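You operate a simulated robot arm through the tools that you are given. There is no shell and no other tool. Be economical: measure what you need, move in short steps, check, and stop when the job is done.

The job below is to be done with a simulated two-armed robot. You get a single attempt, and the scene is never put back.

TASK
Pick up the white duct with one hand, pass it to the other hand and put it on the table top beside the open-front bin. Put the white mallet on the aisle side of the sheet table away on the middle of the fit bench. Open the boxes drawer, put the small orange box from the inside of the boxes drawer on the table top before the teal fence, then shut the drawer. Close the cleats drawer. Put the short red channel on the clear end of the blank table. Fetch the white boot and set it on the top of the plain shut carton. Open the teal-handled drawer. Any order will do. Set down upright: white duct, white boot.

Only the result counts: the job must be done as asked and must still hold three seconds after the hand-in. Knocking over, shifting, dropping, spilling or breaking anything else fails it. Flat cloth is picked up by pressing the open fingertips on it (5 to 10 N) and closing them slowly along it; thin cloth reads only 2 to 8 mm in the jaws.

THE ROBOT
Two 7-joint arms with fingered hands on one trunk, on a base that drives. Base frame: it is fixed to the floor where the robot stands at the start and does not move with it; the origin is under the middle of the robot, x ahead of it, y to its left, z up; the surface under the hand at the start is at about z = 55. Readings come in cm, rad, newtons and seconds.
The left shoulder is at the start at [8.7, 17.3, 113.5], the right one opposite. With the tool pointing down near the work surface each hand reaches from about 10 to 70 cm from the robot's upright axis, wherever it stands, measured 20 degrees to its own side. Places, roughly: boxes drawer [-220, 90, 60]; clear end of the blank table [-440, -520, 80]; cleats drawer [-330, -20, 60]; middle of the fit bench [60, -600, 90]; short red channel (15x6x5 cm) [-670, -780, 90]; small orange box (8x10x7 cm) [-220, 80, 60]; table top before the teal fence (34x20 cm) [-310, 72, 80]; table top beside the open-front bin [-230, 70, 80]; teal-handled drawer [-640, -590, 80]; top of the plain shut carton [-550, -800, 40]; white boot (15x9x15 cm) [-670, -790, 170]; white duct (8x9x20 cm) [50, -10, 60]; white mallet (22x6x9 cm) [-230, -10, 80]. Payload 3.5 kg a hand.
Tool frame (each hand has its own): the origin (TCP) lies between the finger pads and is the grasp point; the fingertips stand 3 cm ahead of it; z points along the fingers, y is the line along which they close. The gripper opens to 10.4 cm. The gripper's body begins 3.5 cm behind the TCP. The gripper is a hand of 3 fingers: y runs from the thumb to the fingers, the wrist lies at [-1.5, -10.4, -17.8] in the tool frame, and closing takes about 1.5 s.
Orientation is that of the tool frame in the base frame, as [roll, pitch, yaw] about the fixed x, y, z axes, in that order (R = Rz(yaw) Ry(pitch) Rx(roll)). With the fingers straight down and the wrist toward the robot, the tool's x, y and z point along [0, 1, 0], [1, 0, 0] and [0, 0, -1] of the base frame.

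THE INTERFACE
- The arms move only by the tool arm_command. It takes "left_steps", "right_steps" or both (then of equal length, played together; a hand with none holds still); each is a list of rows, each a list of 7 numbers: the shift along the base's x, y, z in units of 100 mm (1.0 is 100 mm), then the turn, a rotation vector about the base's x, y, z in units of 120 degrees (1.0 is 120 degrees), then the closure, from 0 (fully open) to 1 (shut). In form: [[x, y, z, ax, ay, az, jaw], ...]. A call has 1 to 20 rows; each row is the pose to reach, as a shift and turn from the pose commanded when the call began. A call with a number of a shift or a turn outside -1 to 1 is refused whole. Rows are played at 5 a second. More than 5 cm and 0.15 rad between two rows, or a gripper value outside its range, and nothing of the call is played. A pose out of reach is approached as far as the arm can. The call stops where the force on the tool passes 40 N (or 10 N more than at its start, if that is more) or the arm is blocked; 0.2 s more then pass. The fingers move at their own pace (about 7.2 cm/s each) and stop on an object; they squeeze with about 28 N. The grip force told is the motor's: it shows also when the fingers shut on nothing. Time passes only in rows, and 0.2 s behind the last, so rows that repeat a pose let the fingers close. It gives the time, the measured TCP pose, the force on the tool (base axes), the opening and the grip force at its end, in the units of the frame above (readings bear some noise), with the torque about the TCP (base axes, N m) and any sound that the robot's microphone picked up.
- Cameras (640 x 400 px; columns grow to the right, rows downward): "scene" is now at [16.09, -1.39, 127.59]; the picture's right is [-0.20, -0.98, 0.00], its down [-0.85, 0.17, -0.50] and it looks along [0.49, -0.10, -0.87] (base axes); focal length 264 px, centre (320, 200). "left" rides on the left gripper at [-6.4, -9.4, -11.7] in its tool frame; the picture's right is [-0.72, -0.33, 0.61], its down [0.64, -0.65, 0.40] and it looks along [0.27, 0.68, 0.68] (tool axes); focal length 238 px, centre (320, 200). "right" rides on the right gripper at [6.4, -9.4, -11.7] in its tool frame; the picture's right is [-0.72, 0.33, -0.61], its down [-0.64, -0.65, 0.40] and it looks along [-0.27, 0.68, 0.68] (tool axes); focal length 238 px, centre (320, 200). There is no depth. A picture from a camera that has moved, and an enlarged one, comes with that camera's place and axes in the base frame and with its lens.
- get_image(camera): a new picture of that camera. The clock stands still meanwhile.
- slide_trunk(by): slides the trunk up (or, below 0, down) by that many cm; the arms and the scene camera ride with it, the base frame stays. It gives what a move gives, with no picture.
- drive_base(legs): drives the robot by 1 to 6 legs, each [ahead, left, turn to the left] in cm, cm and rad, along the robot's own axes; the way and the turn of a leg run together, so that a leg with both is an arc; at most 150 cm and 3.142 rad a leg. The arms and the cameras ride along, it lands a little off, and it stops where it bumps. It gives what a move gives.
- set_grasp(shape, hand): the hand has 3 fingers and takes this shape, open, in about a second: jaw (thumb against the fingers, like two jaws); tri (thumb and two fingers); tip (a fingertip pinch); poke (one finger out to press); point (the index stretched); flat (the hand flat); cup (the hand cupped); fist (a fist). The gripper value then closes the fingers along that shape, each until it touches; the sizes above hold for jaw. It gives what a move gives, with no picture.
- turn_head(pan, tilt): turns the head with the scene camera to pan (to the left, within 1.501 rad either way) and tilt (down, from -0.506 to 1.204), counted from straight ahead of the robot. It gives what a move gives.
- inspect(camera, box): a new picture of the part [left, top, right, bottom] of that camera's present view, enlarged. The clock stands still meanwhile.
- sign_off(): hands the job in; it is judged then, once.

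Work in short steps. Places have to be worked out from the pictures, the camera data and where the tool is seen: move nearer, look again, correct. Check each grasp and each placing, and mend what went wrong. You have 217 turns and 208 pictures in all, those below and enlarged ones among them. Open the grippers and draw the arms clear of the work before you hand the job in, unless the task says otherwise; then end with one line.

The tools are called after ">>>" by a JSON object that holds its "fn" and its "kwargs". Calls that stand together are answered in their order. arm_command: Moves the arms, as the interface text tells. Its arguments: {"type":"object","properties":{"left_steps":{"type":"array","items":{"type":"array","items":{"type":"number"}}},"right_steps":{"type":"array","items":{"type":"array","items":{"type":"number"}}}},"required":[]} The other tools are called the same way: slide_trunk (by) slides the trunk up or down; set_grasp (shape, hand) gives the hand a shape; drive_base (legs) drives the base; turn_head (pan, tilt) turns the head that bears the scene camera; get_image (camera) takes a picture; inspect (camera, box) takes an enlarged picture of a part of a camera's view; sign_off () hands the job in.

At the start:

```text
time_s: 0.0
left_position: [39.15, 11.78, 88.98]
left_tcp_rot: [3.14, 0.0, 1.569]
left_ft_force: [-0.3, 0.1, 0.0]
left_ft_torque: [0.01, 0.01, -0.01]
left_finger_gap: 10.36
left_gripper_force: 0.0
left_shape: jaw
right_position: [40.1, -23.59, 84.93]
right_tcp_rot: [-3.14, 0.001, 1.572]
right_ft_force: [0.0, 0.9, 0.0]
right_ft_torque: [-0.02, -0.02, -0.02]
right_finger_gap: 10.38
right_gripper_force: 0.0
right_shape: jaw
trunk travel left (down, up): [-23.3, 52.1]
robot x, y, heading: [0.1, 0.22, -0.003]
head pan, tilt: [-0.202, 1.047]
```

scene: 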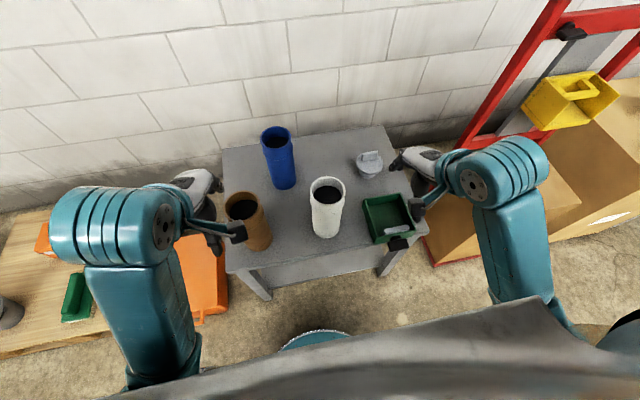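
right: 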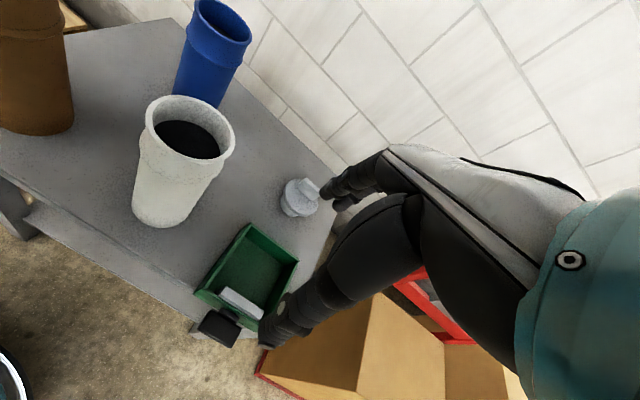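
left: 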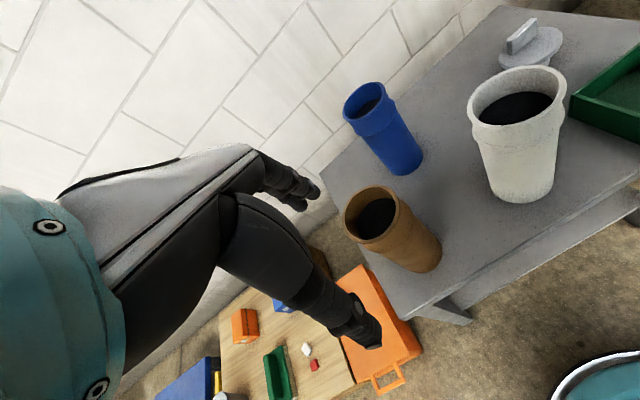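

The scene picture puts the white duct at about [48, -9.8], with its rim at z≈75. I move the open right hand over it and check.

>>> {"fn": "arm_command", "kwargs": {"right_steps": [[0.2, 0.35, 0, 0, 0, 0, 0], [0.4, 0.7, 0, 0, 0, 0, 0], [0.6, 1.0, 0, 0, 0, 0, 0], [0.79, 1.0, 0, 0, 0, 0, 0]]}}

>>> {"fn": "get_image", "kwargs": {"camera": "scene"}}

>>> {"fn": "get_image", "kwargs": {"camera": "right"}}

```text
time_s: 1.0
left_position: [39.42, 11.78, 88.98]
left_tcp_rot: [3.14, 0.0, 1.571]
left_ft_force: [-0.1, 0.3, 0.2]
left_ft_torque: [0.0, -0.03, -0.03]
left_finger_gap: 10.36
left_gripper_force: 0.1
left_shape: jaw
right_position: [47.95, -13.45, 84.98]
right_tcp_rot: [-3.139, 0.0, 1.57]
right_ft_force: [1.6, 0.2, 0.5]
right_ft_torque: [-0.01, -0.05, 0.0]
right_finger_gap: 10.36
right_gripper_force: 0.0
right_shape: jaw
trunk travel left (down, up): [-23.3, 52.1]
robot x, y, heading: [-0.37, 0.03, 0.001]
head pan, tilt: [-0.202, 1.047]
```

```text
204 pictures are left
camera scene: at [16.1, -1.39, 127.58], right [-0.2, -0.98, 0.0], down [-0.85, 0.17, -0.5], along [0.49, -0.1, -0.87], focal length 264 px, centre (320, 200)
```

scene: 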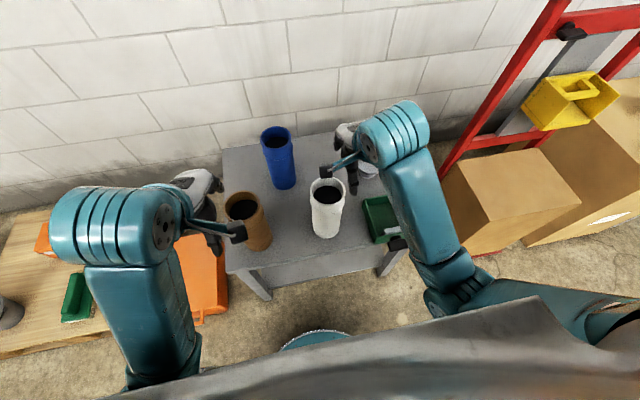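

```text
203 pictures are left
camera right: at [38.63, -7.13, 96.63], right [0.33, -0.72, 0.61], down [-0.65, -0.64, -0.4], along [0.68, -0.27, -0.68], focal length 238 px, centre (320, 200)
```

right: 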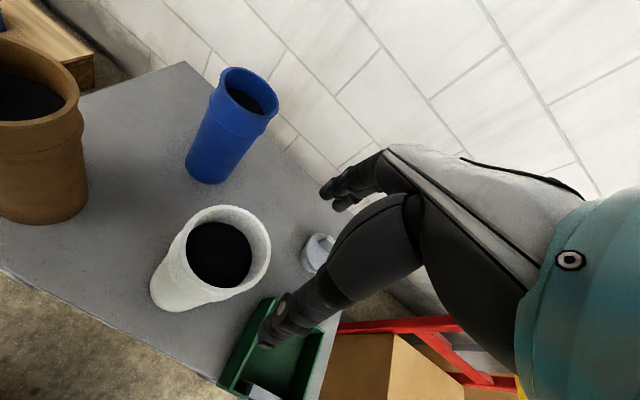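

The rim centre comes out at about [47.5, -9.6, 75]. I centre the hand and lower it around the rim.

>>> {"fn": "arm_command", "kwargs": {"right_steps": [[-0.04, 0.39, 0, 0, 0, 0, 0], [-0.04, 0.39, -0.4, 0, 0, 0, 0], [-0.04, 0.39, -0.8, 0, 0, 0, 0], [-0.04, 0.39, -1.0, 0, 0, 0, 0]]}}

>>> {"fn": "get_image", "kwargs": {"camera": "right"}}

```text
time_s: 2.0
left_position: [39.28, 11.75, 89.04]
left_tcp_rot: [3.141, 0.001, 1.573]
left_ft_force: [-0.9, 0.3, 0.5]
left_ft_torque: [0.03, 0.02, -0.02]
left_finger_gap: 10.38
left_gripper_force: 0.3
left_shape: jaw
right_position: [47.52, -9.59, 74.88]
right_tcp_rot: [3.141, 0.0, 1.571]
right_ft_force: [0.8, 0.2, 0.8]
right_ft_torque: [0.01, -0.03, 0.02]
right_finger_gap: 10.38
right_gripper_force: 0.1
right_shape: jaw
trunk travel left (down, up): [-23.3, 52.1]
robot x, y, heading: [0.18, 0.03, 0.004]
head pan, tilt: [-0.202, 1.047]
```

```text
202 pictures are left
camera right: at [38.19, -3.28, 86.58], right [0.33, -0.72, 0.61], down [-0.65, -0.64, -0.4], along [0.68, -0.27, -0.68], focal length 238 px, centre (320, 200)
```

right: 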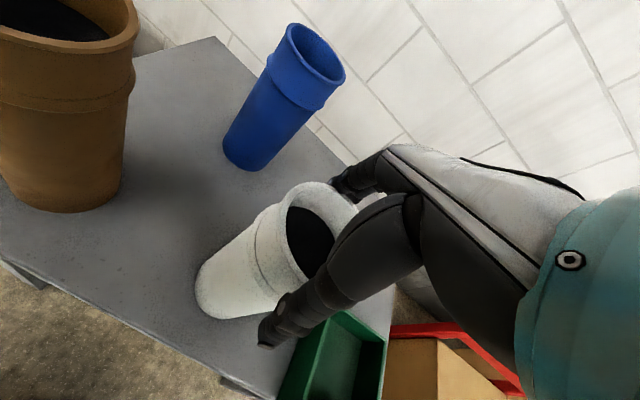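

The duct stands between the thumb and the fingers. I go 2.5 cm lower and close.

>>> {"fn": "arm_command", "kwargs": {"right_steps": [[0, 0, -0.25, 0, 0, 0, 0], [0, 0, -0.25, 0, 0, 0, 1], [0, 0, -0.25, 0, 0, 0, 1], [0, 0, -0.25, 0, 0, 0, 1], [0, 0, -0.25, 0, 0, 0, 1], [0, 0, -0.25, 0, 0, 0, 1], [0, 0, -0.25, 0, 0, 0, 1], [0, 0, -0.25, 0, 0, 0, 1], [0, 0, -0.25, 0, 0, 0, 1]]}}

>>> {"fn": "get_image", "kwargs": {"camera": "right"}}

```text
time_s: 4.0
left_position: [39.25, 11.78, 89.15]
left_tcp_rot: [3.14, 0.001, 1.57]
left_ft_force: [0.1, 0.0, 0.5]
left_ft_torque: [-0.02, -0.01, -0.03]
left_finger_gap: 10.38
left_gripper_force: 0.1
left_shape: jaw
right_position: [47.52, -9.49, 72.6]
right_tcp_rot: [3.135, -0.002, 1.573]
right_ft_force: [5.7, 5.0, 20.3]
right_ft_torque: [0.04, -1.04, 0.24]
right_finger_gap: 7.26
right_gripper_force: 28.2
right_shape: jaw
trunk travel left (down, up): [-23.3, 52.1]
robot x, y, heading: [-0.12, -0.21, 0.0]
head pan, tilt: [-0.202, 1.047]
```

```text
201 pictures are left
camera right: at [38.1, -3.24, 84.24], right [0.32, -0.72, 0.61], down [-0.65, -0.64, -0.41], along [0.69, -0.27, -0.68], focal length 238 px, centre (320, 200)
```

right: 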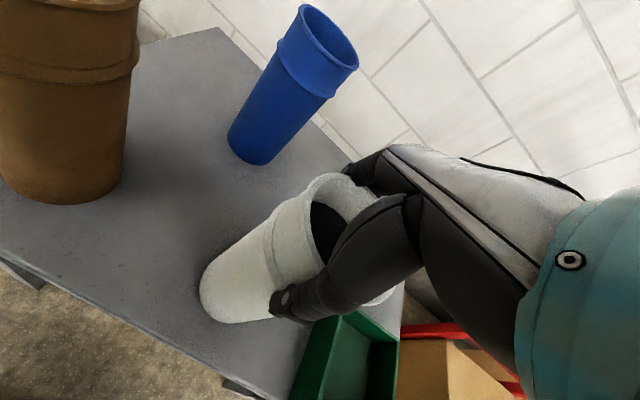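

The gap is 7.3 cm at 28 N, so it is held. I lift it straight up.

>>> {"fn": "arm_command", "kwargs": {"right_steps": [[0, 0, 0.2, 0, 0, 0, 1], [0, 0, 0.6, 0, 0, 0, 1], [0, 0, 1.0, 0, 0, 0, 1]]}}

>>> {"fn": "arm_command", "kwargs": {"right_steps": [[-0.2, 0, 0.4, 0, 0, 0, 1], [-0.4, 0, 0.8, 0, 0, 0, 1], [-0.6, 0, 1.0, 0, 0, 0, 1]]}}

>>> {"fn": "get_image", "kwargs": {"camera": "scene"}}

>>> {"fn": "get_image", "kwargs": {"camera": "right"}}

>>> {"fn": "get_image", "kwargs": {"camera": "left"}}

```text
time_s: 4.8
left_position: [39.29, 11.75, 89.07]
left_tcp_rot: [-3.141, 0.001, 1.57]
left_ft_force: [0.3, 1.2, 0.9]
left_ft_torque: [0.0, 0.0, 0.01]
left_finger_gap: 10.35
left_gripper_force: 0.0
left_shape: jaw
right_position: [47.45, -9.88, 82.16]
right_tcp_rot: [-3.137, 0.011, 1.571]
right_ft_force: [-0.5, -0.2, -3.4]
right_ft_torque: [-0.02, 0.01, 0.0]
right_finger_gap: 7.17
right_gripper_force: 28.0
right_shape: jaw
trunk travel left (down, up): [-23.3, 52.1]
robot x, y, heading: [0.2, 0.44, -0.003]
head pan, tilt: [-0.202, 1.047]
```

```text
time_s: 5.7
left_position: [39.32, 11.74, 89.11]
left_tcp_rot: [3.141, 0.001, 1.571]
left_ft_force: [0.5, 0.9, -0.1]
left_ft_torque: [0.0, -0.01, -0.01]
left_finger_gap: 10.34
left_gripper_force: 0.0
left_shape: jaw
right_position: [42.61, -15.21, 90.76]
right_tcp_rot: [3.117, 0.184, 1.525]
right_ft_force: [0.1, 0.0, -3.9]
right_ft_torque: [0.06, -0.01, 0.02]
right_finger_gap: 7.18
right_gripper_force: 27.6
right_shape: jaw
trunk travel left (down, up): [-23.3, 52.1]
robot x, y, heading: [-0.06, 0.1, -0.001]
head pan, tilt: [-0.202, 1.047]
stopped in row 3 (right hand): the arm was blocked; the commanded pose is now the measured one
```

```text
200 pictures are left
camera scene: at [16.13, -1.39, 127.58], right [-0.2, -0.98, 0.0], down [-0.85, 0.17, -0.5], along [0.49, -0.1, -0.87], focal length 264 px, centre (320, 200)
```

scene: 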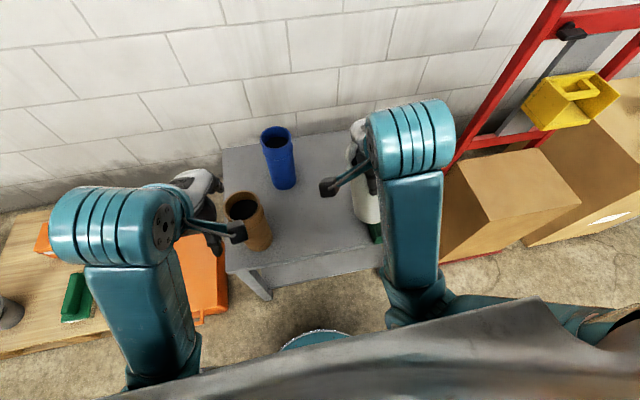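

```text
199 pictures are left
camera right: at [33.31, -6.43, 101.0], right [0.28, -0.61, 0.74], down [-0.68, -0.68, -0.29], along [0.68, -0.42, -0.6], focal length 238 px, centre (320, 200)
```

right: 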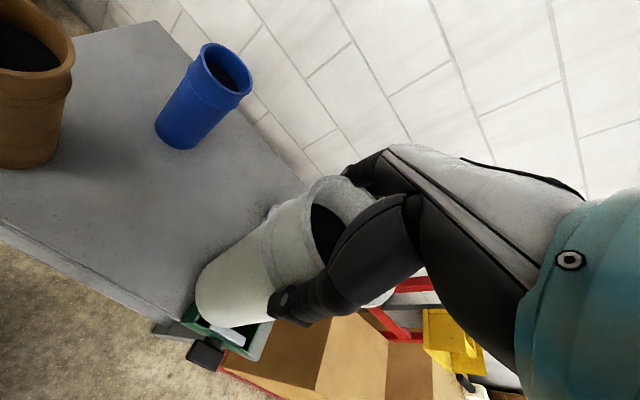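

```text
198 pictures are left
camera left: at [29.76, 5.43, 100.69], right [-0.33, -0.72, -0.61], down [-0.65, 0.64, -0.4], along [0.68, 0.27, -0.68], focal length 238 px, centre (320, 200)
```

left: 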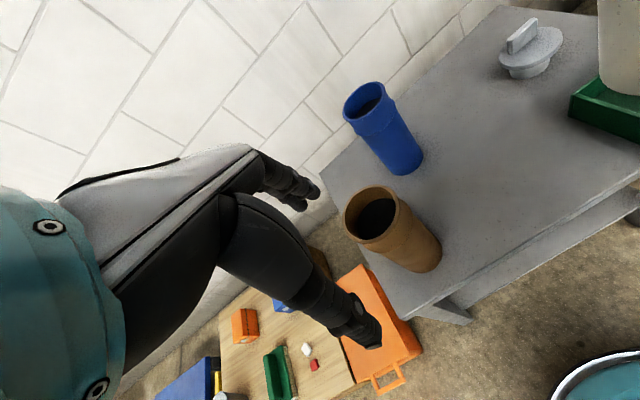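

The duct hangs from the right hand, but that pose is too folded for the arm. I raise the trunk so I can hand it over higher up, with the arm in a better posture.

>>> {"fn": "slide_trunk", "kwargs": {"by": 20}}

>>> {"fn": "arm_command", "kwargs": {"right_steps": [[0, -0.05, -0.3, 0.044, 0, 0.01, 1], [0, -0.05, -0.6, 0.088, 0, 0.02, 1], [0, -0.05, -0.9, 0.088, 0, 0.02, 1]]}}

>>> {"fn": "get_image", "kwargs": {"camera": "scene"}}

```text
time_s: 7.9
left_position: [39.5, 13.25, 108.65]
left_tcp_rot: [3.133, -0.044, 1.581]
left_ft_force: [-0.7, 0.2, 1.5]
left_ft_torque: [-0.02, -0.03, -0.02]
left_finger_gap: 10.37
left_gripper_force: 0.0
left_shape: jaw
right_position: [43.09, -18.91, 110.84]
right_tcp_rot: [3.094, 0.289, 1.487]
right_ft_force: [0.1, 0.2, -3.7]
right_ft_torque: [0.06, -0.02, -0.01]
right_finger_gap: 7.17
right_gripper_force: 27.9
right_shape: jaw
trunk travel left (down, up): [-43.3, 32.1]
robot x, y, heading: [0.07, -0.1, -0.004]
head pan, tilt: [-0.202, 1.047]
```

```text
time_s: 8.8
left_position: [39.63, 13.43, 108.84]
left_tcp_rot: [3.131, -0.048, 1.58]
left_ft_force: [0.0, 0.7, 0.3]
left_ft_torque: [0.02, -0.01, -0.01]
left_finger_gap: 10.35
left_gripper_force: 0.0
left_shape: jaw
right_position: [43.35, -20.73, 101.96]
right_tcp_rot: [3.101, 0.133, 1.552]
right_ft_force: [0.2, -0.3, -2.8]
right_ft_torque: [0.03, -0.01, 0.02]
right_finger_gap: 7.12
right_gripper_force: 28.3
right_shape: jaw
trunk travel left (down, up): [-43.3, 32.1]
robot x, y, heading: [0.1, -0.29, -0.002]
head pan, tilt: [-0.202, 1.047]
stopped in row 3 (right hand): the arm was blocked; the commanded pose is now the measured one
```

```text
197 pictures are left
camera scene: at [9.54, -1.37, 147.88], right [-0.2, -0.98, 0.0], down [-0.85, 0.18, -0.5], along [0.49, -0.1, -0.87], focal length 264 px, centre (320, 200)
```

scene: 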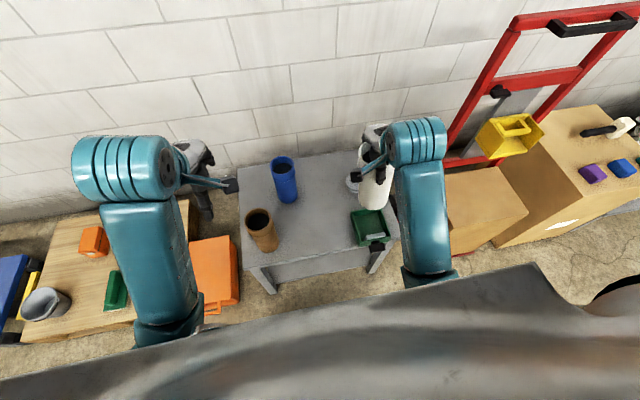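

The trunk rise also moved the shoulders back. I move the right hand a little forward and lower and set it upright again.

>>> {"fn": "arm_command", "kwargs": {"right_steps": [[0.1, -0.1, -0.2, 0.02, 0.006, 0, 1], [0.2, -0.2, -0.4, 0.04, 0.012, 0, 1], [0.3, -0.2, -0.6, 0.0635, 0.019, 0.009, 1], [0.4, -0.2, -0.8, 0.0635, 0.019, 0.009, 1]]}}

```text
time_s: 9.8
left_position: [39.67, 13.24, 108.72]
left_tcp_rot: [3.134, -0.049, 1.579]
left_ft_force: [0.6, -0.4, 0.3]
left_ft_torque: [0.03, 0.03, 0.02]
left_finger_gap: 10.35
left_gripper_force: 0.0
left_shape: jaw
right_position: [47.3, -22.45, 93.81]
right_tcp_rot: [3.141, -0.007, 1.574]
right_ft_force: [0.4, 0.1, -2.8]
right_ft_torque: [-0.01, 0.0, 0.01]
right_finger_gap: 7.11
right_gripper_force: 28.3
right_shape: jaw
trunk travel left (down, up): [-43.3, 32.1]
robot x, y, heading: [-0.25, -0.17, 0.005]
head pan, tilt: [-0.202, 1.047]
```

The duct hangs upright at [47.3, -22.4]. Next I turn the left hand so its fingers point to the right, ready to take the body of the duct from the side.

>>> {"fn": "arm_command", "kwargs": {"left_steps": [[0.05, 0, -0.09, -0.0703, 0, 0, 0], [0.1, 0, -0.18, -0.1406, 0, 0, 0], [0.15, 0, -0.27, -0.2109, 0, 0, 0], [0.2, 0, -0.36, -0.2812, 0, 0, 0], [0.25, 0, -0.45, -0.3515, 0, 0, 0], [0.3, 0, -0.54, -0.4218, 0, 0, 0], [0.35, 0, -0.63, -0.4921, 0, 0, 0], [0.4, 0, -0.72, -0.5624, 0, 0, 0], [0.45, 0, -0.81, -0.6327, 0, 0, 0], [0.5, 0, -0.9, -0.703, 0, 0, 0], [0.55, 0, -0.99, -0.7733, 0, 0, 0]]}}

>>> {"fn": "get_image", "kwargs": {"camera": "scene"}}

>>> {"fn": "get_image", "kwargs": {"camera": "left"}}

```text
time_s: 12.2
left_position: [45.0, 13.08, 98.82]
left_tcp_rot: [-1.017, 1.562, -2.58]
left_ft_force: [0.5, -0.9, 0.1]
left_ft_torque: [0.03, -0.01, -0.04]
left_finger_gap: 10.38
left_gripper_force: 0.1
left_shape: jaw
right_position: [47.33, -22.51, 93.95]
right_tcp_rot: [3.141, -0.003, 1.574]
right_ft_force: [-0.5, -0.3, -2.6]
right_ft_torque: [0.02, -0.02, -0.01]
right_finger_gap: 7.11
right_gripper_force: 28.1
right_shape: jaw
trunk travel left (down, up): [-43.3, 32.1]
robot x, y, heading: [0.19, 0.27, -0.003]
head pan, tilt: [-0.202, 1.047]
```

```text
196 pictures are left
camera scene: at [9.59, -1.4, 147.88], right [-0.2, -0.98, 0.0], down [-0.85, 0.18, -0.5], along [0.49, -0.1, -0.87], focal length 264 px, centre (320, 200)
```

scene: 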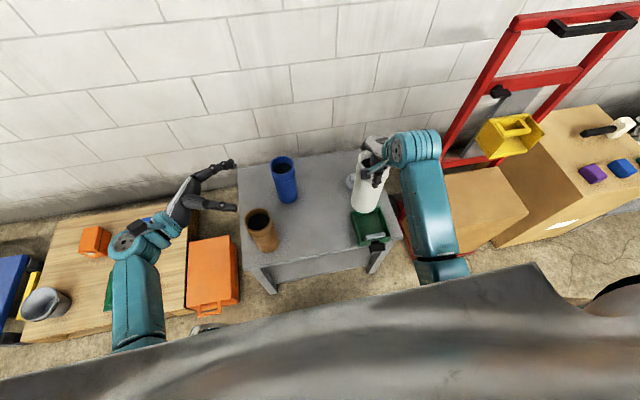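

```text
195 pictures are left
camera left: at [35.45, 24.87, 105.24], right [-0.32, -0.61, 0.73], down [-0.65, -0.41, -0.63], along [0.69, -0.67, -0.27], focal length 238 px, centre (320, 200)
```

left: 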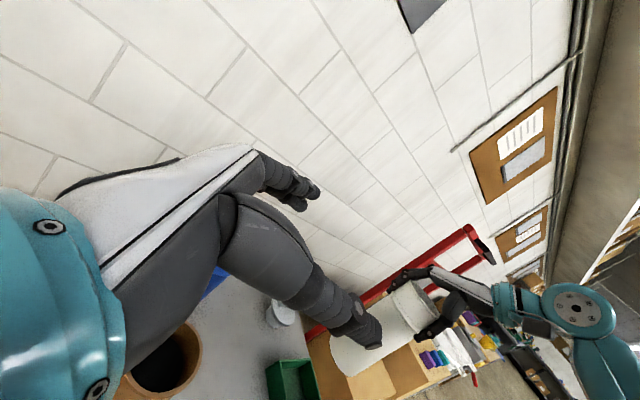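

The pose is right. I move the left hand down and towards the duct in two stages, stopping short of it.

>>> {"fn": "arm_command", "kwargs": {"left_steps": [[0.06, -0.25, -0.25, 0, 0, 0, 0], [0.12, -0.5, -0.5, 0, 0, 0, 0], [0.18, -0.75, -0.75, 0, 0, 0, 0], [0.23, -1.0, -1.0, 0, 0, 0, 0]]}}

>>> {"fn": "arm_command", "kwargs": {"left_steps": [[0, -0.3, -0.15, 0, 0, 0, 0], [0, -0.6, -0.3, 0, 0, 0, 0], [0, -0.9, -0.47, 0, 0, 0, 0]]}}

>>> {"fn": "get_image", "kwargs": {"camera": "left"}}

>>> {"fn": "get_image", "kwargs": {"camera": "scene"}}

```text
time_s: 13.2
left_position: [47.45, 3.05, 88.8]
left_tcp_rot: [-1.178, 1.561, -2.742]
left_ft_force: [0.5, -0.2, 0.3]
left_ft_torque: [-0.04, 0.0, 0.01]
left_finger_gap: 10.37
left_gripper_force: 0.1
left_shape: jaw
right_position: [47.34, -22.65, 93.83]
right_tcp_rot: [-3.14, -0.003, 1.575]
right_ft_force: [-0.2, -0.2, -2.6]
right_ft_torque: [-0.01, 0.02, 0.0]
right_finger_gap: 7.12
right_gripper_force: 28.1
right_shape: jaw
trunk travel left (down, up): [-43.3, 32.1]
robot x, y, heading: [0.18, -0.12, -0.003]
head pan, tilt: [-0.202, 1.047]
```

```text
time_s: 14.0
left_position: [46.69, -3.55, 88.08]
left_tcp_rot: [-1.06, 1.562, -2.624]
left_ft_force: [-0.7, -0.1, -0.3]
left_ft_torque: [-0.03, 0.0, -0.03]
left_finger_gap: 10.41
left_gripper_force: 0.0
left_shape: jaw
left hand out of reach, approached as far as the arm can: row 1, 2, 3
right_position: [47.23, -22.43, 93.9]
right_tcp_rot: [3.141, -0.002, 1.575]
right_ft_force: [-1.4, -0.2, -3.2]
right_ft_torque: [-0.01, 0.02, -0.02]
right_finger_gap: 7.12
right_gripper_force: 27.8
right_shape: jaw
trunk travel left (down, up): [-43.3, 32.1]
robot x, y, heading: [-0.09, 0.05, -0.001]
head pan, tilt: [-0.202, 1.047]
```

```text
194 pictures are left
camera left: at [37.27, 8.15, 94.57], right [-0.32, -0.61, 0.72], down [-0.66, -0.41, -0.63], along [0.69, -0.67, -0.27], focal length 238 px, centre (320, 200)
```

left: 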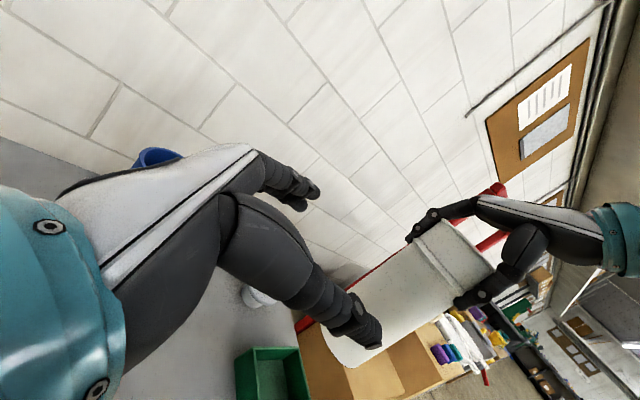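

```text
193 pictures are left
camera scene: at [9.59, -1.4, 147.88], right [-0.2, -0.98, 0.0], down [-0.85, 0.18, -0.5], along [0.49, -0.1, -0.87], focal length 264 px, centre (320, 200)
```

scene: 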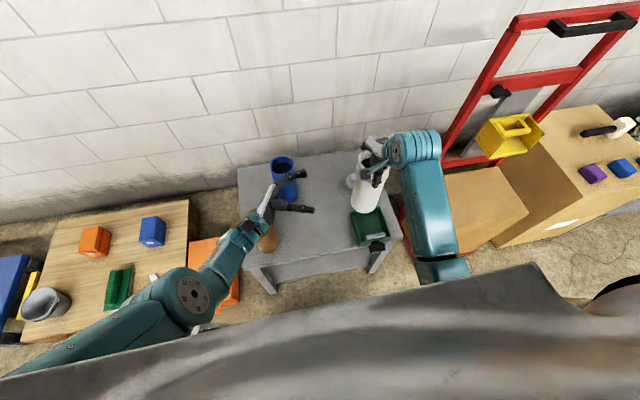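

The left arm is nearly stretched out there. I draw it back and up, and bring the duct nearer the midline with the right hand yawed so that its wrist stays on its own side.

>>> {"fn": "arm_command", "kwargs": {"left_steps": [[-0.1, 0.3, 0.1, 0, 0, 0, 0], [-0.2, 0.6, 0.2, 0, 0, 0, 0], [-0.3, 0.9, 0.3, 0, 0, 0, 0], [-0.4, 0.9, 0.4, 0, 0, 0, 0], [-0.47, 0.9, 0.4, 0, 0, 0, 0], [-0.47, 0.9, 0.4, 0, 0, 0, 0]], "right_steps": [[0, 0, 0.1, 0, 0, 0.06, 1], [-0.1, 0.1, 0.3, 0, 0, 0.12, 1], [-0.2, 0.3, 0.5, 0, 0, 0.18, 1], [-0.3, 0.5, 0.6, 0, 0, 0.24, 1], [-0.4, 0.7, 0.7, 0, 0, 0.3, 1], [-0.53, 0.85, 0.8, 0, 0, 0.358, 1]]}}

>>> {"fn": "get_image", "kwargs": {"camera": "left"}}

>>> {"fn": "get_image", "kwargs": {"camera": "scene"}}

```text
time_s: 15.6
left_position: [43.28, 9.0, 91.97]
left_tcp_rot: [2.844, 1.501, 1.293]
left_ft_force: [-0.2, -0.5, 0.5]
left_ft_torque: [0.0, 0.0, -0.01]
left_finger_gap: 10.43
left_gripper_force: 0.0
left_shape: jaw
right_position: [41.89, -13.99, 101.82]
right_tcp_rot: [-3.138, -0.004, 2.328]
right_ft_force: [0.0, 0.7, -2.6]
right_ft_torque: [-0.03, -0.01, -0.01]
right_finger_gap: 7.14
right_gripper_force: 28.3
right_shape: jaw
trunk travel left (down, up): [-43.3, 32.1]
robot x, y, heading: [-0.13, 0.04, -0.005]
head pan, tilt: [-0.202, 1.047]
stopped in row 6 (left hand): the arm was blocked; the commanded pose is now the measured one
```

```text
192 pictures are left
camera left: at [33.5, 20.05, 99.03], right [-0.33, -0.67, 0.67], down [-0.63, -0.37, -0.68], along [0.7, -0.65, -0.3], focal length 238 px, centre (320, 200)
```

left: 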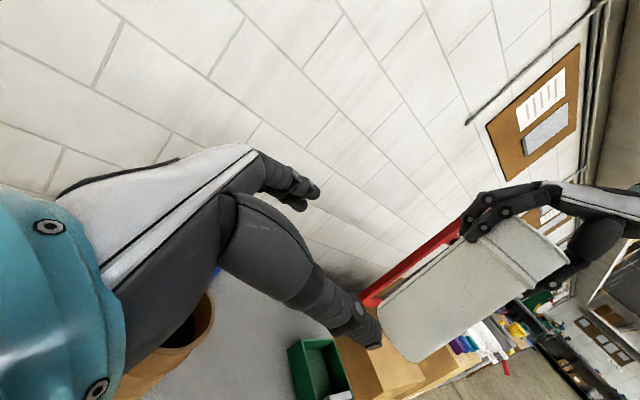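

```text
191 pictures are left
camera scene: at [9.55, -1.36, 147.88], right [-0.2, -0.98, 0.0], down [-0.85, 0.18, -0.5], along [0.49, -0.1, -0.87], focal length 264 px, centre (320, 200)
```

scene: 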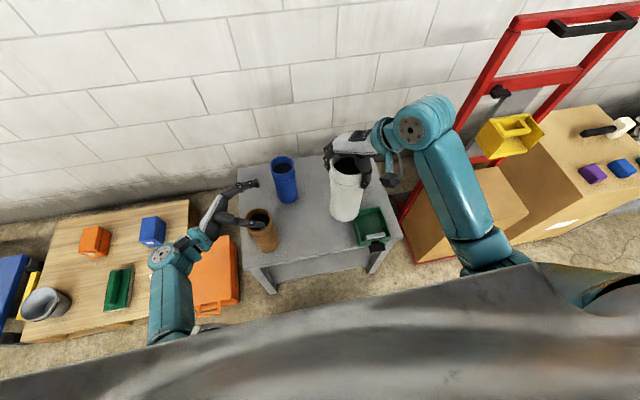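

The geometry is better now. I advance the left hand to just short of the duct.

>>> {"fn": "arm_command", "kwargs": {"left_steps": [[-0.04, -0.4, 0, -0.016, 0, 0, 0], [-0.1, -0.7, 0, -0.032, 0, 0, 0], [-0.14, -1.0, 0, -0.032, 0, 0, 0]]}}

>>> {"fn": "get_image", "kwargs": {"camera": "left"}}

```text
time_s: 16.4
left_position: [43.5, 6.82, 89.8]
left_tcp_rot: [2.838, 1.405, 1.301]
left_ft_force: [-1.0, 0.3, -0.1]
left_ft_torque: [-0.02, -0.01, 0.01]
left_finger_gap: 10.41
left_gripper_force: 0.0
left_shape: jaw
right_position: [41.79, -13.98, 101.94]
right_tcp_rot: [-3.138, -0.003, 2.326]
right_ft_force: [0.3, 0.0, -2.9]
right_ft_torque: [0.02, -0.01, -0.01]
right_finger_gap: 7.11
right_gripper_force: 28.1
right_shape: jaw
trunk travel left (down, up): [-43.3, 32.1]
robot x, y, heading: [0.01, 0.15, -0.001]
head pan, tilt: [-0.202, 1.047]
stopped in row 3 (left hand): the arm was blocked; the commanded pose is now the measured one
```

```text
190 pictures are left
camera left: at [33.34, 17.06, 97.47], right [-0.33, -0.73, 0.6], down [-0.61, -0.32, -0.73], along [0.72, -0.61, -0.34], focal length 238 px, centre (320, 200)
```

left: 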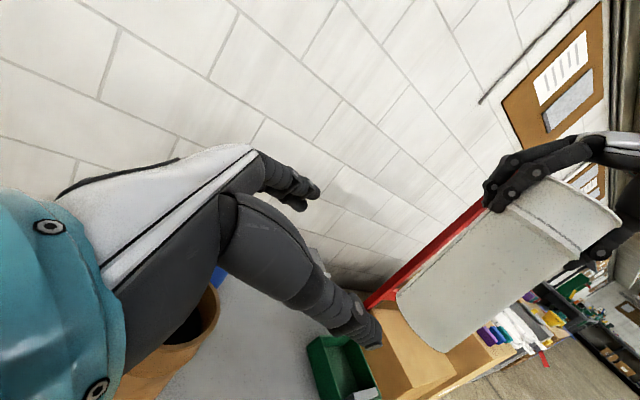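

That is a wrist joint limit close to the body, while farther forward worked earlier. I move both hands forward and higher.

>>> {"fn": "arm_command", "kwargs": {"left_steps": [[0.15, 0.1, 0.2, -0.02, 0, 0, 0], [0.3, 0.1, 0.4, -0.05, 0, 0, 0], [0.47, 0.1, 0.62, -0.079, 0, 0, 0]], "right_steps": [[0.2, 0.07, 0.15, 0, 0, 0, 1], [0.4, 0.14, 0.3, 0, 0, 0, 1], [0.6, 0.2, 0.42, 0, 0, 0, 1]]}}

>>> {"fn": "arm_command", "kwargs": {"left_steps": [[0, -0.3, 0, 0, 0, 0, 0], [0, -0.6, 0, 0, 0, 0, 0], [0, -0.9, 0, 0, 0, 0, 0]]}}

>>> {"fn": "get_image", "kwargs": {"camera": "left"}}

```text
time_s: 17.2
left_position: [48.3, 7.48, 96.11]
left_tcp_rot: [1.284, 1.526, -0.251]
left_ft_force: [0.0, -1.2, 0.0]
left_ft_torque: [-0.01, 0.01, -0.01]
left_finger_gap: 10.4
left_gripper_force: 0.1
left_shape: jaw
right_position: [47.89, -11.92, 106.14]
right_tcp_rot: [-3.139, -0.006, 2.326]
right_ft_force: [0.1, -0.3, -2.8]
right_ft_torque: [-0.01, 0.02, 0.0]
right_finger_gap: 7.15
right_gripper_force: 27.6
right_shape: jaw
trunk travel left (down, up): [-43.3, 32.1]
robot x, y, heading: [0.02, -0.25, -0.002]
head pan, tilt: [-0.202, 1.047]
```

```text
time_s: 18.2
left_position: [48.92, 3.82, 93.72]
left_tcp_rot: [2.651, 1.458, 1.136]
left_ft_force: [0.2, -0.1, -0.2]
left_ft_torque: [0.01, 0.01, -0.05]
left_finger_gap: 10.4
left_gripper_force: 0.1
left_shape: jaw
right_position: [47.82, -11.88, 106.16]
right_tcp_rot: [-3.139, -0.006, 2.326]
right_ft_force: [-0.5, -0.5, -2.9]
right_ft_torque: [0.01, -0.01, -0.02]
right_finger_gap: 7.11
right_gripper_force: 27.8
right_shape: jaw
trunk travel left (down, up): [-43.3, 32.1]
robot x, y, heading: [-0.16, 0.11, -0.0]
head pan, tilt: [-0.202, 1.047]
stopped in row 3 (left hand): the arm was blocked; the commanded pose is now the measured one
```

```text
189 pictures are left
camera left: at [38.42, 14.36, 100.71], right [-0.32, -0.7, 0.64], down [-0.6, -0.37, -0.71], along [0.73, -0.61, -0.3], focal length 238 px, centre (320, 200)
```

left: 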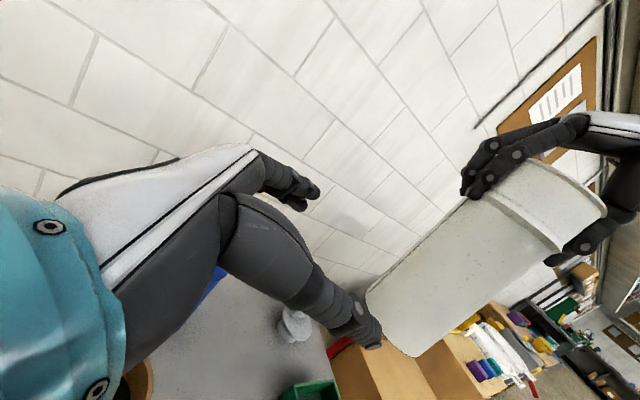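

The joint limit comes from pointing straight sideways. I yaw the left hand about 35° forward and approach diagonally.

>>> {"fn": "arm_command", "kwargs": {"left_steps": [[-0.1, 0, 0, 0, 0, 0.058, 0], [-0.2, 0, 0.1, 0, 0, 0.116, 0], [-0.3, -0.1, 0.2, 0, 0, 0.174, 0], [-0.45, -0.3, 0.22, 0, 0, 0.232, 0], [-0.6, -0.5, 0.22, 0, 0, 0.29, 0], [-0.7, -0.65, 0.22, 0, 0, 0.29, 0]]}}

>>> {"fn": "get_image", "kwargs": {"camera": "left"}}

>>> {"fn": "get_image", "kwargs": {"camera": "scene"}}

```text
time_s: 18.9
left_position: [48.0, 11.64, 92.8]
left_tcp_rot: [2.669, 1.266, 1.408]
left_ft_force: [0.6, -0.4, 0.2]
left_ft_torque: [-0.01, 0.03, -0.02]
left_finger_gap: 10.42
left_gripper_force: 0.0
left_shape: jaw
right_position: [47.82, -11.93, 106.01]
right_tcp_rot: [-3.137, -0.005, 2.327]
right_ft_force: [0.0, 0.2, -2.0]
right_ft_torque: [0.0, 0.01, 0.01]
right_finger_gap: 7.1
right_gripper_force: 27.9
right_shape: jaw
trunk travel left (down, up): [-43.3, 32.1]
robot x, y, heading: [-0.27, 0.01, -0.001]
head pan, tilt: [-0.202, 1.047]
stopped in row 3 (left hand): the arm was blocked; the commanded pose is now the measured one
```

```text
188 pictures are left
camera left: at [35.09, 17.67, 100.78], right [-0.15, -0.87, 0.48], down [-0.46, -0.36, -0.81], along [0.87, -0.34, -0.34], focal length 238 px, centre (320, 200)
```

left: 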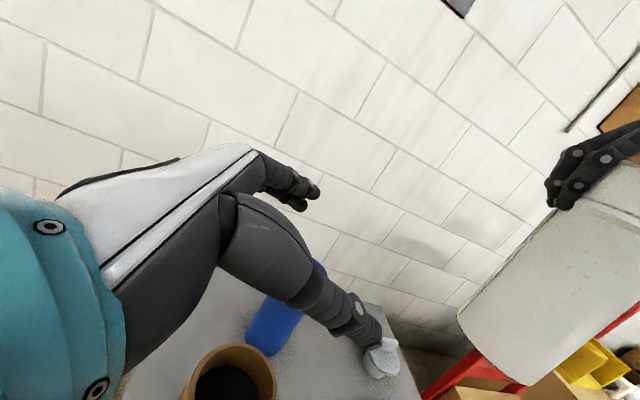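

```text
187 pictures are left
camera scene: at [9.56, -1.4, 147.88], right [-0.2, -0.98, 0.0], down [-0.85, 0.18, -0.5], along [0.49, -0.1, -0.87], focal length 264 px, centre (320, 200)
```

scene: 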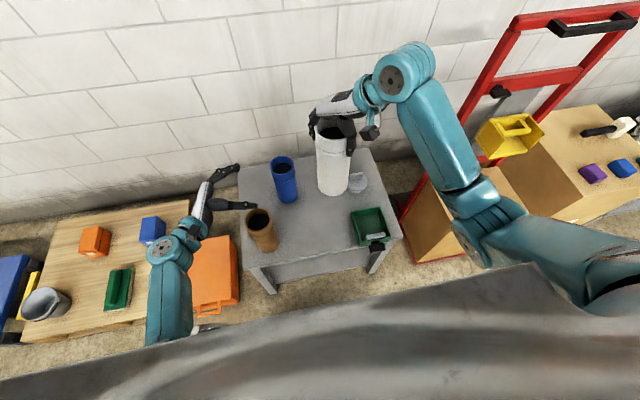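

Yawing the other way hits the limit too. Tilting both hands 45° should solve it: the right presents the duct slanted to the left, and the left comes down at right angles to it.

>>> {"fn": "arm_command", "kwargs": {"left_steps": [[-0.02, -0.04, 0.13, 0.0291, 0.0124, -0.0149, 0], [-0.05, -0.09, 0.26, 0.0583, 0.0248, -0.0298, 0], [-0.08, -0.14, 0.39, 0.0874, 0.0372, -0.0446, 0], [-0.1, -0.18, 0.52, 0.1165, 0.0497, -0.0595, 0], [-0.13, -0.23, 0.65, 0.1456, 0.0621, -0.0744, 0], [-0.15, -0.27, 0.78, 0.1748, 0.0745, -0.0893, 0], [-0.18, -0.32, 0.9, 0.2039, 0.0869, -0.1041, 0], [-0.2, -0.36, 1.0, 0.233, 0.0993, -0.119, 0]], "right_steps": [[-0.02, -0.05, -0.07, 0.0446, 0.0177, -0.0427, 1], [-0.04, -0.1, -0.15, 0.0892, 0.0353, -0.0854, 1], [-0.06, -0.15, -0.22, 0.1338, 0.053, -0.1281, 1], [-0.09, -0.2, -0.3, 0.1784, 0.0707, -0.1708, 1], [-0.11, -0.25, -0.37, 0.2229, 0.0883, -0.2135, 1], [-0.13, -0.3, -0.45, 0.2675, 0.106, -0.2562, 1], [-0.16, -0.36, -0.52, 0.3121, 0.1236, -0.2989, 1], [-0.18, -0.41, -0.6, 0.3567, 0.1413, -0.3416, 1]]}}

>>> {"fn": "get_image", "kwargs": {"camera": "left"}}

>>> {"fn": "get_image", "kwargs": {"camera": "scene"}}

```text
time_s: 20.7
left_position: [46.07, 7.9, 102.85]
left_tcp_rot: [-3.139, 0.787, 1.575]
left_ft_force: [0.8, 0.3, -0.4]
left_ft_torque: [0.01, 0.04, 0.01]
left_finger_gap: 10.41
left_gripper_force: 0.1
left_shape: jaw
right_position: [46.12, -16.09, 100.12]
right_tcp_rot: [-3.139, -0.79, 1.567]
right_ft_force: [-0.3, -0.3, -3.6]
right_ft_torque: [-0.19, -0.03, 0.0]
right_finger_gap: 7.12
right_gripper_force: 28.1
right_shape: jaw
trunk travel left (down, up): [-43.3, 32.1]
robot x, y, heading: [0.09, -0.43, 0.002]
head pan, tilt: [-0.202, 1.047]
```

```text
186 pictures are left
camera left: at [36.56, 11.69, 115.67], right [-0.32, -0.94, 0.08], down [-0.65, 0.17, -0.74], along [0.68, -0.29, -0.67], focal length 238 px, centre (320, 200)
```

left: 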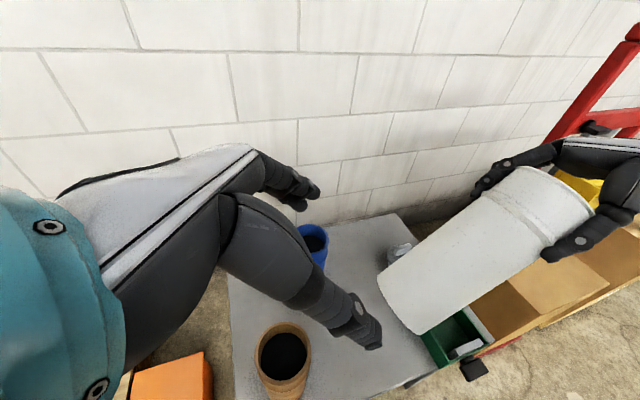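

```text
185 pictures are left
camera scene: at [9.56, -1.39, 147.88], right [-0.2, -0.98, 0.0], down [-0.85, 0.18, -0.5], along [0.49, -0.1, -0.87], focal length 264 px, centre (320, 200)
```

scene: 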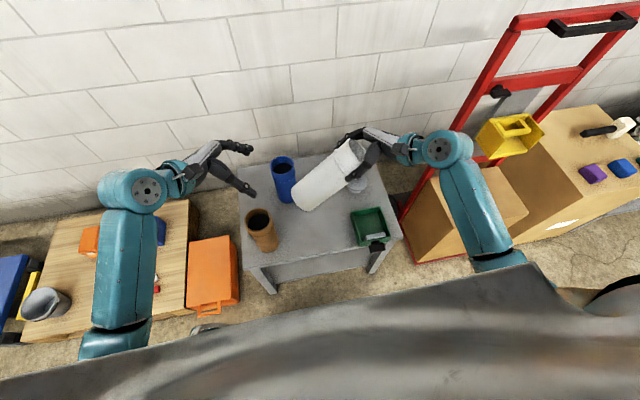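

Both hands reached the 45° poses exactly. The left hand lines up over the slanted duct, then comes in along its finger direction.

>>> {"fn": "arm_command", "kwargs": {"left_steps": [[0, -0.35, -0.03, 0, 0, 0, 0], [0, -0.7, -0.055, 0, 0, 0, 0], [0, -0.95, -0.3, 0, 0, 0, 0], [0, -1.0, -0.35, 0, 0, 0, 0]]}}

>>> {"fn": "get_image", "kwargs": {"camera": "left"}}

```text
time_s: 21.7
left_position: [46.17, -2.21, 99.33]
left_tcp_rot: [-3.141, 0.787, 1.574]
left_ft_force: [-0.4, 0.7, 0.4]
left_ft_torque: [-0.02, 0.0, -0.04]
left_finger_gap: 10.42
left_gripper_force: 0.0
left_shape: jaw
right_position: [46.11, -15.98, 100.23]
right_tcp_rot: [-3.14, -0.789, 1.572]
right_ft_force: [-0.1, -0.1, -4.0]
right_ft_torque: [-0.21, -0.01, -0.01]
right_finger_gap: 7.12
right_gripper_force: 28.3
right_shape: jaw
trunk travel left (down, up): [-43.3, 32.1]
robot x, y, heading: [0.13, 0.06, -0.001]
head pan, tilt: [-0.202, 1.047]
```

```text
184 pictures are left
camera left: at [36.57, 1.67, 112.17], right [-0.33, -0.94, 0.08], down [-0.65, 0.17, -0.74], along [0.68, -0.29, -0.67], focal length 238 px, centre (320, 200)
```

left: 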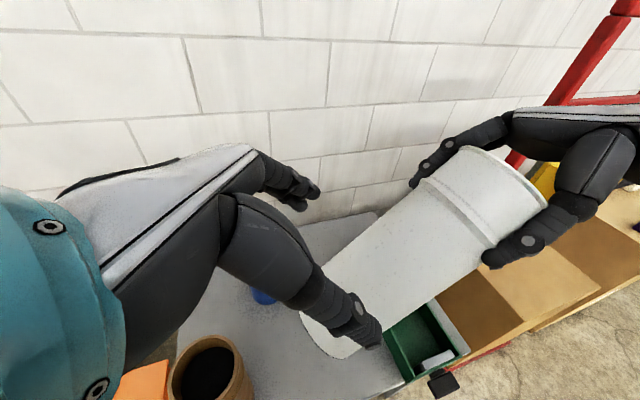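

The duct lies between the left fingers' lines. I move in and close.

>>> {"fn": "arm_command", "kwargs": {"left_steps": [[0, -0.2, -0.2, 0, 0, 0, 0], [0, -0.4, -0.4, 0, 0, 0, 0], [0, -0.58, -0.59, 0, 0, 0, 0]]}}

>>> {"fn": "get_image", "kwargs": {"camera": "left"}}

```text
time_s: 22.5
left_position: [46.24, -6.48, 92.45]
left_tcp_rot: [3.141, 0.757, 1.575]
left_ft_force: [-0.4, 0.7, -0.2]
left_ft_torque: [0.0, 0.01, -0.06]
left_finger_gap: 10.39
left_gripper_force: 0.1
left_shape: jaw
right_position: [46.07, -16.0, 100.19]
right_tcp_rot: [-3.138, -0.789, 1.57]
right_ft_force: [0.0, -0.5, -2.7]
right_ft_torque: [-0.19, -0.03, 0.0]
right_finger_gap: 7.12
right_gripper_force: 28.7
right_shape: jaw
trunk travel left (down, up): [-43.3, 32.1]
robot x, y, heading: [-0.23, -0.03, -0.001]
head pan, tilt: [-0.202, 1.047]
```

```text
183 pictures are left
camera left: at [36.62, -3.16, 105.43], right [-0.32, -0.95, 0.05], down [-0.65, 0.19, -0.73], along [0.68, -0.27, -0.68], focal length 238 px, centre (320, 200)
```

left: 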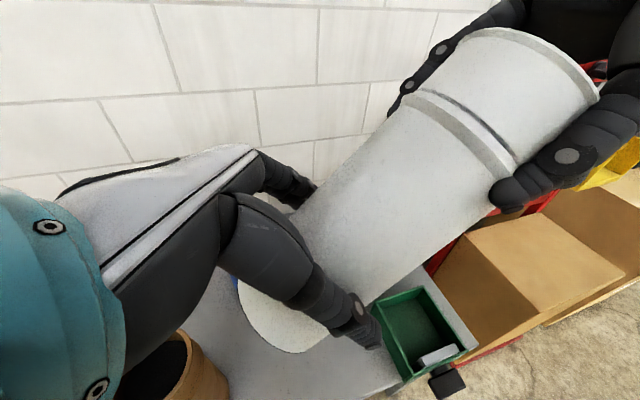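

The left TCP is 1.2 cm short of the duct axis and about 5 cm from its bottom end, which is good. I close the left hand.

>>> {"fn": "arm_command", "kwargs": {"left_steps": [[0, 0, 0, 0, 0, 0, 1], [0, 0, 0, 0, 0, 0, 1], [0, 0, 0, 0, 0, 0, 1], [0, 0, 0, 0, 0, 0, 1], [0, 0, 0, 0, 0, 0, 1], [0, 0, 0, 0, 0, 0, 1], [0, 0, 0, 0, 0, 0, 1], [0, 0, 0, 0, 0, 0, 1], [0, 0, 0, 0, 0, 0, 1]]}}

>>> {"fn": "get_image", "kwargs": {"camera": "left"}}

```text
time_s: 24.5
left_position: [46.37, -6.5, 92.77]
left_tcp_rot: [3.141, 0.756, 1.576]
left_ft_force: [-2.6, 0.4, -0.5]
left_ft_torque: [0.08, 0.13, -0.07]
left_finger_gap: 7.32
left_gripper_force: 28.0
left_shape: jaw
right_position: [46.16, -16.04, 100.14]
right_tcp_rot: [-3.14, -0.789, 1.572]
right_ft_force: [3.3, -1.1, 1.5]
right_ft_torque: [0.05, -0.4, -0.24]
right_finger_gap: 7.1
right_gripper_force: 28.1
right_shape: jaw
trunk travel left (down, up): [-43.3, 32.1]
robot x, y, heading: [-0.08, 0.2, -0.002]
head pan, tilt: [-0.202, 1.047]
```

```text
182 pictures are left
camera left: at [36.74, -3.16, 105.6], right [-0.32, -0.95, 0.05], down [-0.65, 0.18, -0.74], along [0.69, -0.27, -0.68], focal length 238 px, centre (320, 200)
```

left: 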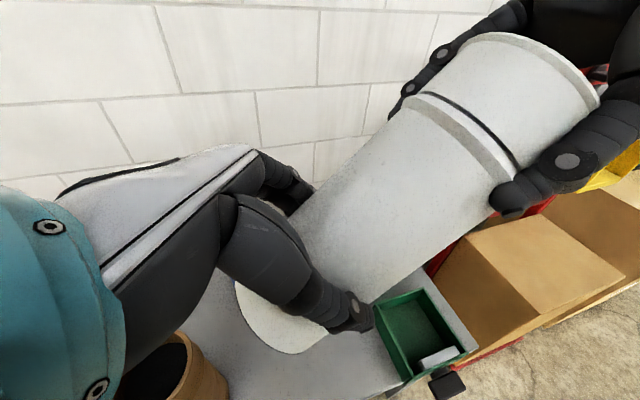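

Both hands hold it: left gap 7.3 cm at 28 N. I open the right hand and draw it back along its finger line.

>>> {"fn": "arm_command", "kwargs": {"right_steps": [[0, 0, 0, 0, 0, 0, 0], [0, 0, 0, 0, 0, 0, 0], [0, 0, 0, 0, 0, 0, 0], [0, 0, 0, 0, 0, 0, 0], [0, -0.2, 0.2, 0, 0, 0, 0], [0, -0.5, 0.5, 0, 0, 0, 0], [0, -0.8, 0.8, 0, 0, 0, 0]]}}

>>> {"fn": "get_image", "kwargs": {"camera": "scene"}}

```text
time_s: 26.1
left_position: [46.38, -6.56, 92.84]
left_tcp_rot: [3.136, 0.758, 1.572]
left_ft_force: [-0.1, 0.4, -0.2]
left_ft_torque: [0.1, -0.04, 0.01]
left_finger_gap: 7.32
left_gripper_force: 27.9
left_shape: jaw
right_position: [45.99, -24.02, 108.15]
right_tcp_rot: [-3.139, -0.791, 1.57]
right_ft_force: [-0.1, 0.2, 0.0]
right_ft_torque: [-0.02, 0.05, 0.03]
right_finger_gap: 10.39
right_gripper_force: 0.0
right_shape: jaw
trunk travel left (down, up): [-43.3, 32.1]
robot x, y, heading: [0.27, 0.13, 0.004]
head pan, tilt: [-0.202, 1.047]
```

```text
181 pictures are left
camera scene: at [9.54, -1.43, 147.88], right [-0.2, -0.98, 0.0], down [-0.85, 0.18, -0.5], along [0.49, -0.1, -0.87], focal length 264 px, centre (320, 200)
```

scene: 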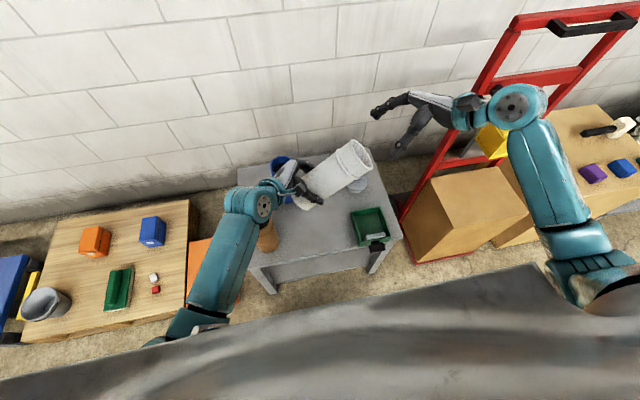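

The handover is done. I lift the left hand clear, put the right hand in a compact pose, and look around before driving.

>>> {"fn": "arm_command", "kwargs": {"left_steps": [[0, 0.1, 0.3, 0, 0, 0, 1], [0, 0.3, 0.6, 0, 0, 0, 1], [-0.2, 0.6, 0.8, 0, 0, 0, 1], [-0.4, 0.9, 0.9, 0, 0, 0, 1], [-0.6, 0.95, 0.9, 0, 0, 0, 1], [-0.6, 0.95, 0.9, 0, 0, 0, 1]], "right_steps": [[0, 0, 0, -0.065, 0, 0, 0], [0, 0, 0, -0.13, 0, 0, 0], [-0.1, 0, -0.1, -0.195, 0, 0, 0], [-0.3, 0, -0.2, -0.26, 0, 0, 0], [-0.4, 0, -0.3, -0.325, 0, 0, 0], [-0.5, 0, -0.3, -0.377, 0, 0, 0]]}}

>>> {"fn": "turn_head", "kwargs": {"pan": 1.5, "tilt": 0.45}}

>>> {"fn": "get_image", "kwargs": {"camera": "scene"}}

>>> {"fn": "turn_head", "kwargs": {"pan": -1.5, "tilt": 0.45}}

>>> {"fn": "get_image", "kwargs": {"camera": "scene"}}

```text
time_s: 27.5
left_position: [39.94, 1.62, 102.33]
left_tcp_rot: [3.14, 0.789, 1.572]
left_ft_force: [0.4, 0.6, -3.9]
left_ft_torque: [0.1, -0.03, -0.02]
left_finger_gap: 7.27
left_gripper_force: 28.2
left_shape: jaw
right_position: [41.06, -23.95, 105.14]
right_tcp_rot: [-3.139, 0.003, 1.571]
right_ft_force: [-0.3, 1.1, -0.3]
right_ft_torque: [0.0, 0.0, -0.01]
right_finger_gap: 10.38
right_gripper_force: 0.0
right_shape: jaw
trunk travel left (down, up): [-43.3, 32.1]
robot x, y, heading: [-0.07, 0.36, 0.0]
head pan, tilt: [-0.202, 1.047]
```

```text
time_s: 29.2
left_position: [40.02, 1.45, 102.47]
left_tcp_rot: [-3.141, 0.786, 1.575]
left_ft_force: [0.1, 0.3, -2.8]
left_ft_torque: [0.13, 0.0, 0.0]
left_finger_gap: 7.34
left_gripper_force: 27.8
left_shape: jaw
right_position: [41.07, -24.01, 105.18]
right_tcp_rot: [-3.141, 0.0, 1.57]
right_ft_force: [-0.2, 0.9, 0.1]
right_ft_torque: [0.02, 0.01, 0.03]
right_finger_gap: 10.41
right_gripper_force: 0.0
right_shape: jaw
trunk travel left (down, up): [-43.3, 32.1]
robot x, y, heading: [-0.01, 0.5, -0.003]
head pan, tilt: [1.499, 0.45]
```

```text
180 pictures are left
camera scene: at [3.69, 9.14, 152.76], right [1.0, -0.07, 0.0], down [-0.03, -0.43, -0.9], along [0.07, 0.9, -0.44], focal length 264 px, centre (320, 200)
```

scene: 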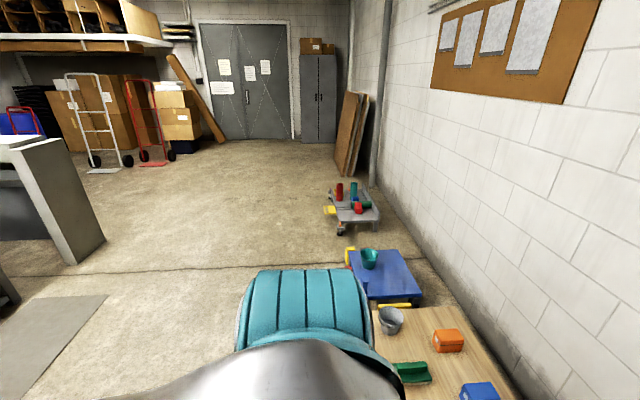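

```text
time_s: 31.8
left_position: [40.02, 1.43, 102.43]
left_tcp_rot: [3.141, 0.787, 1.572]
left_ft_force: [-0.8, 1.2, -2.4]
left_ft_torque: [0.12, 0.0, 0.05]
left_finger_gap: 7.29
left_gripper_force: 27.8
left_shape: jaw
right_position: [40.99, -23.95, 105.19]
right_tcp_rot: [-3.141, 0.0, 1.57]
right_ft_force: [0.4, 0.0, -1.1]
right_ft_torque: [0.0, 0.01, -0.01]
right_finger_gap: 10.4
right_gripper_force: 0.0
right_shape: jaw
trunk travel left (down, up): [-43.3, 32.1]
robot x, y, heading: [0.01, 0.3, 0.009]
head pan, tilt: [-1.499, 0.45]
```

```text
179 pictures are left
camera scene: at [3.68, -9.19, 152.76], right [-1.0, -0.07, 0.0], down [-0.03, 0.43, -0.9], along [0.06, -0.9, -0.44], focal length 264 px, centre (320, 200)
```

scene: 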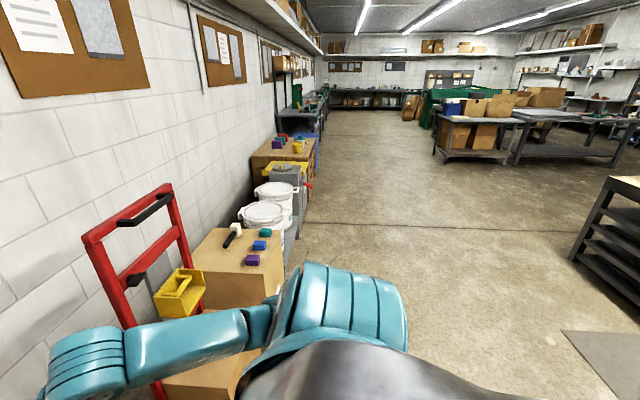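

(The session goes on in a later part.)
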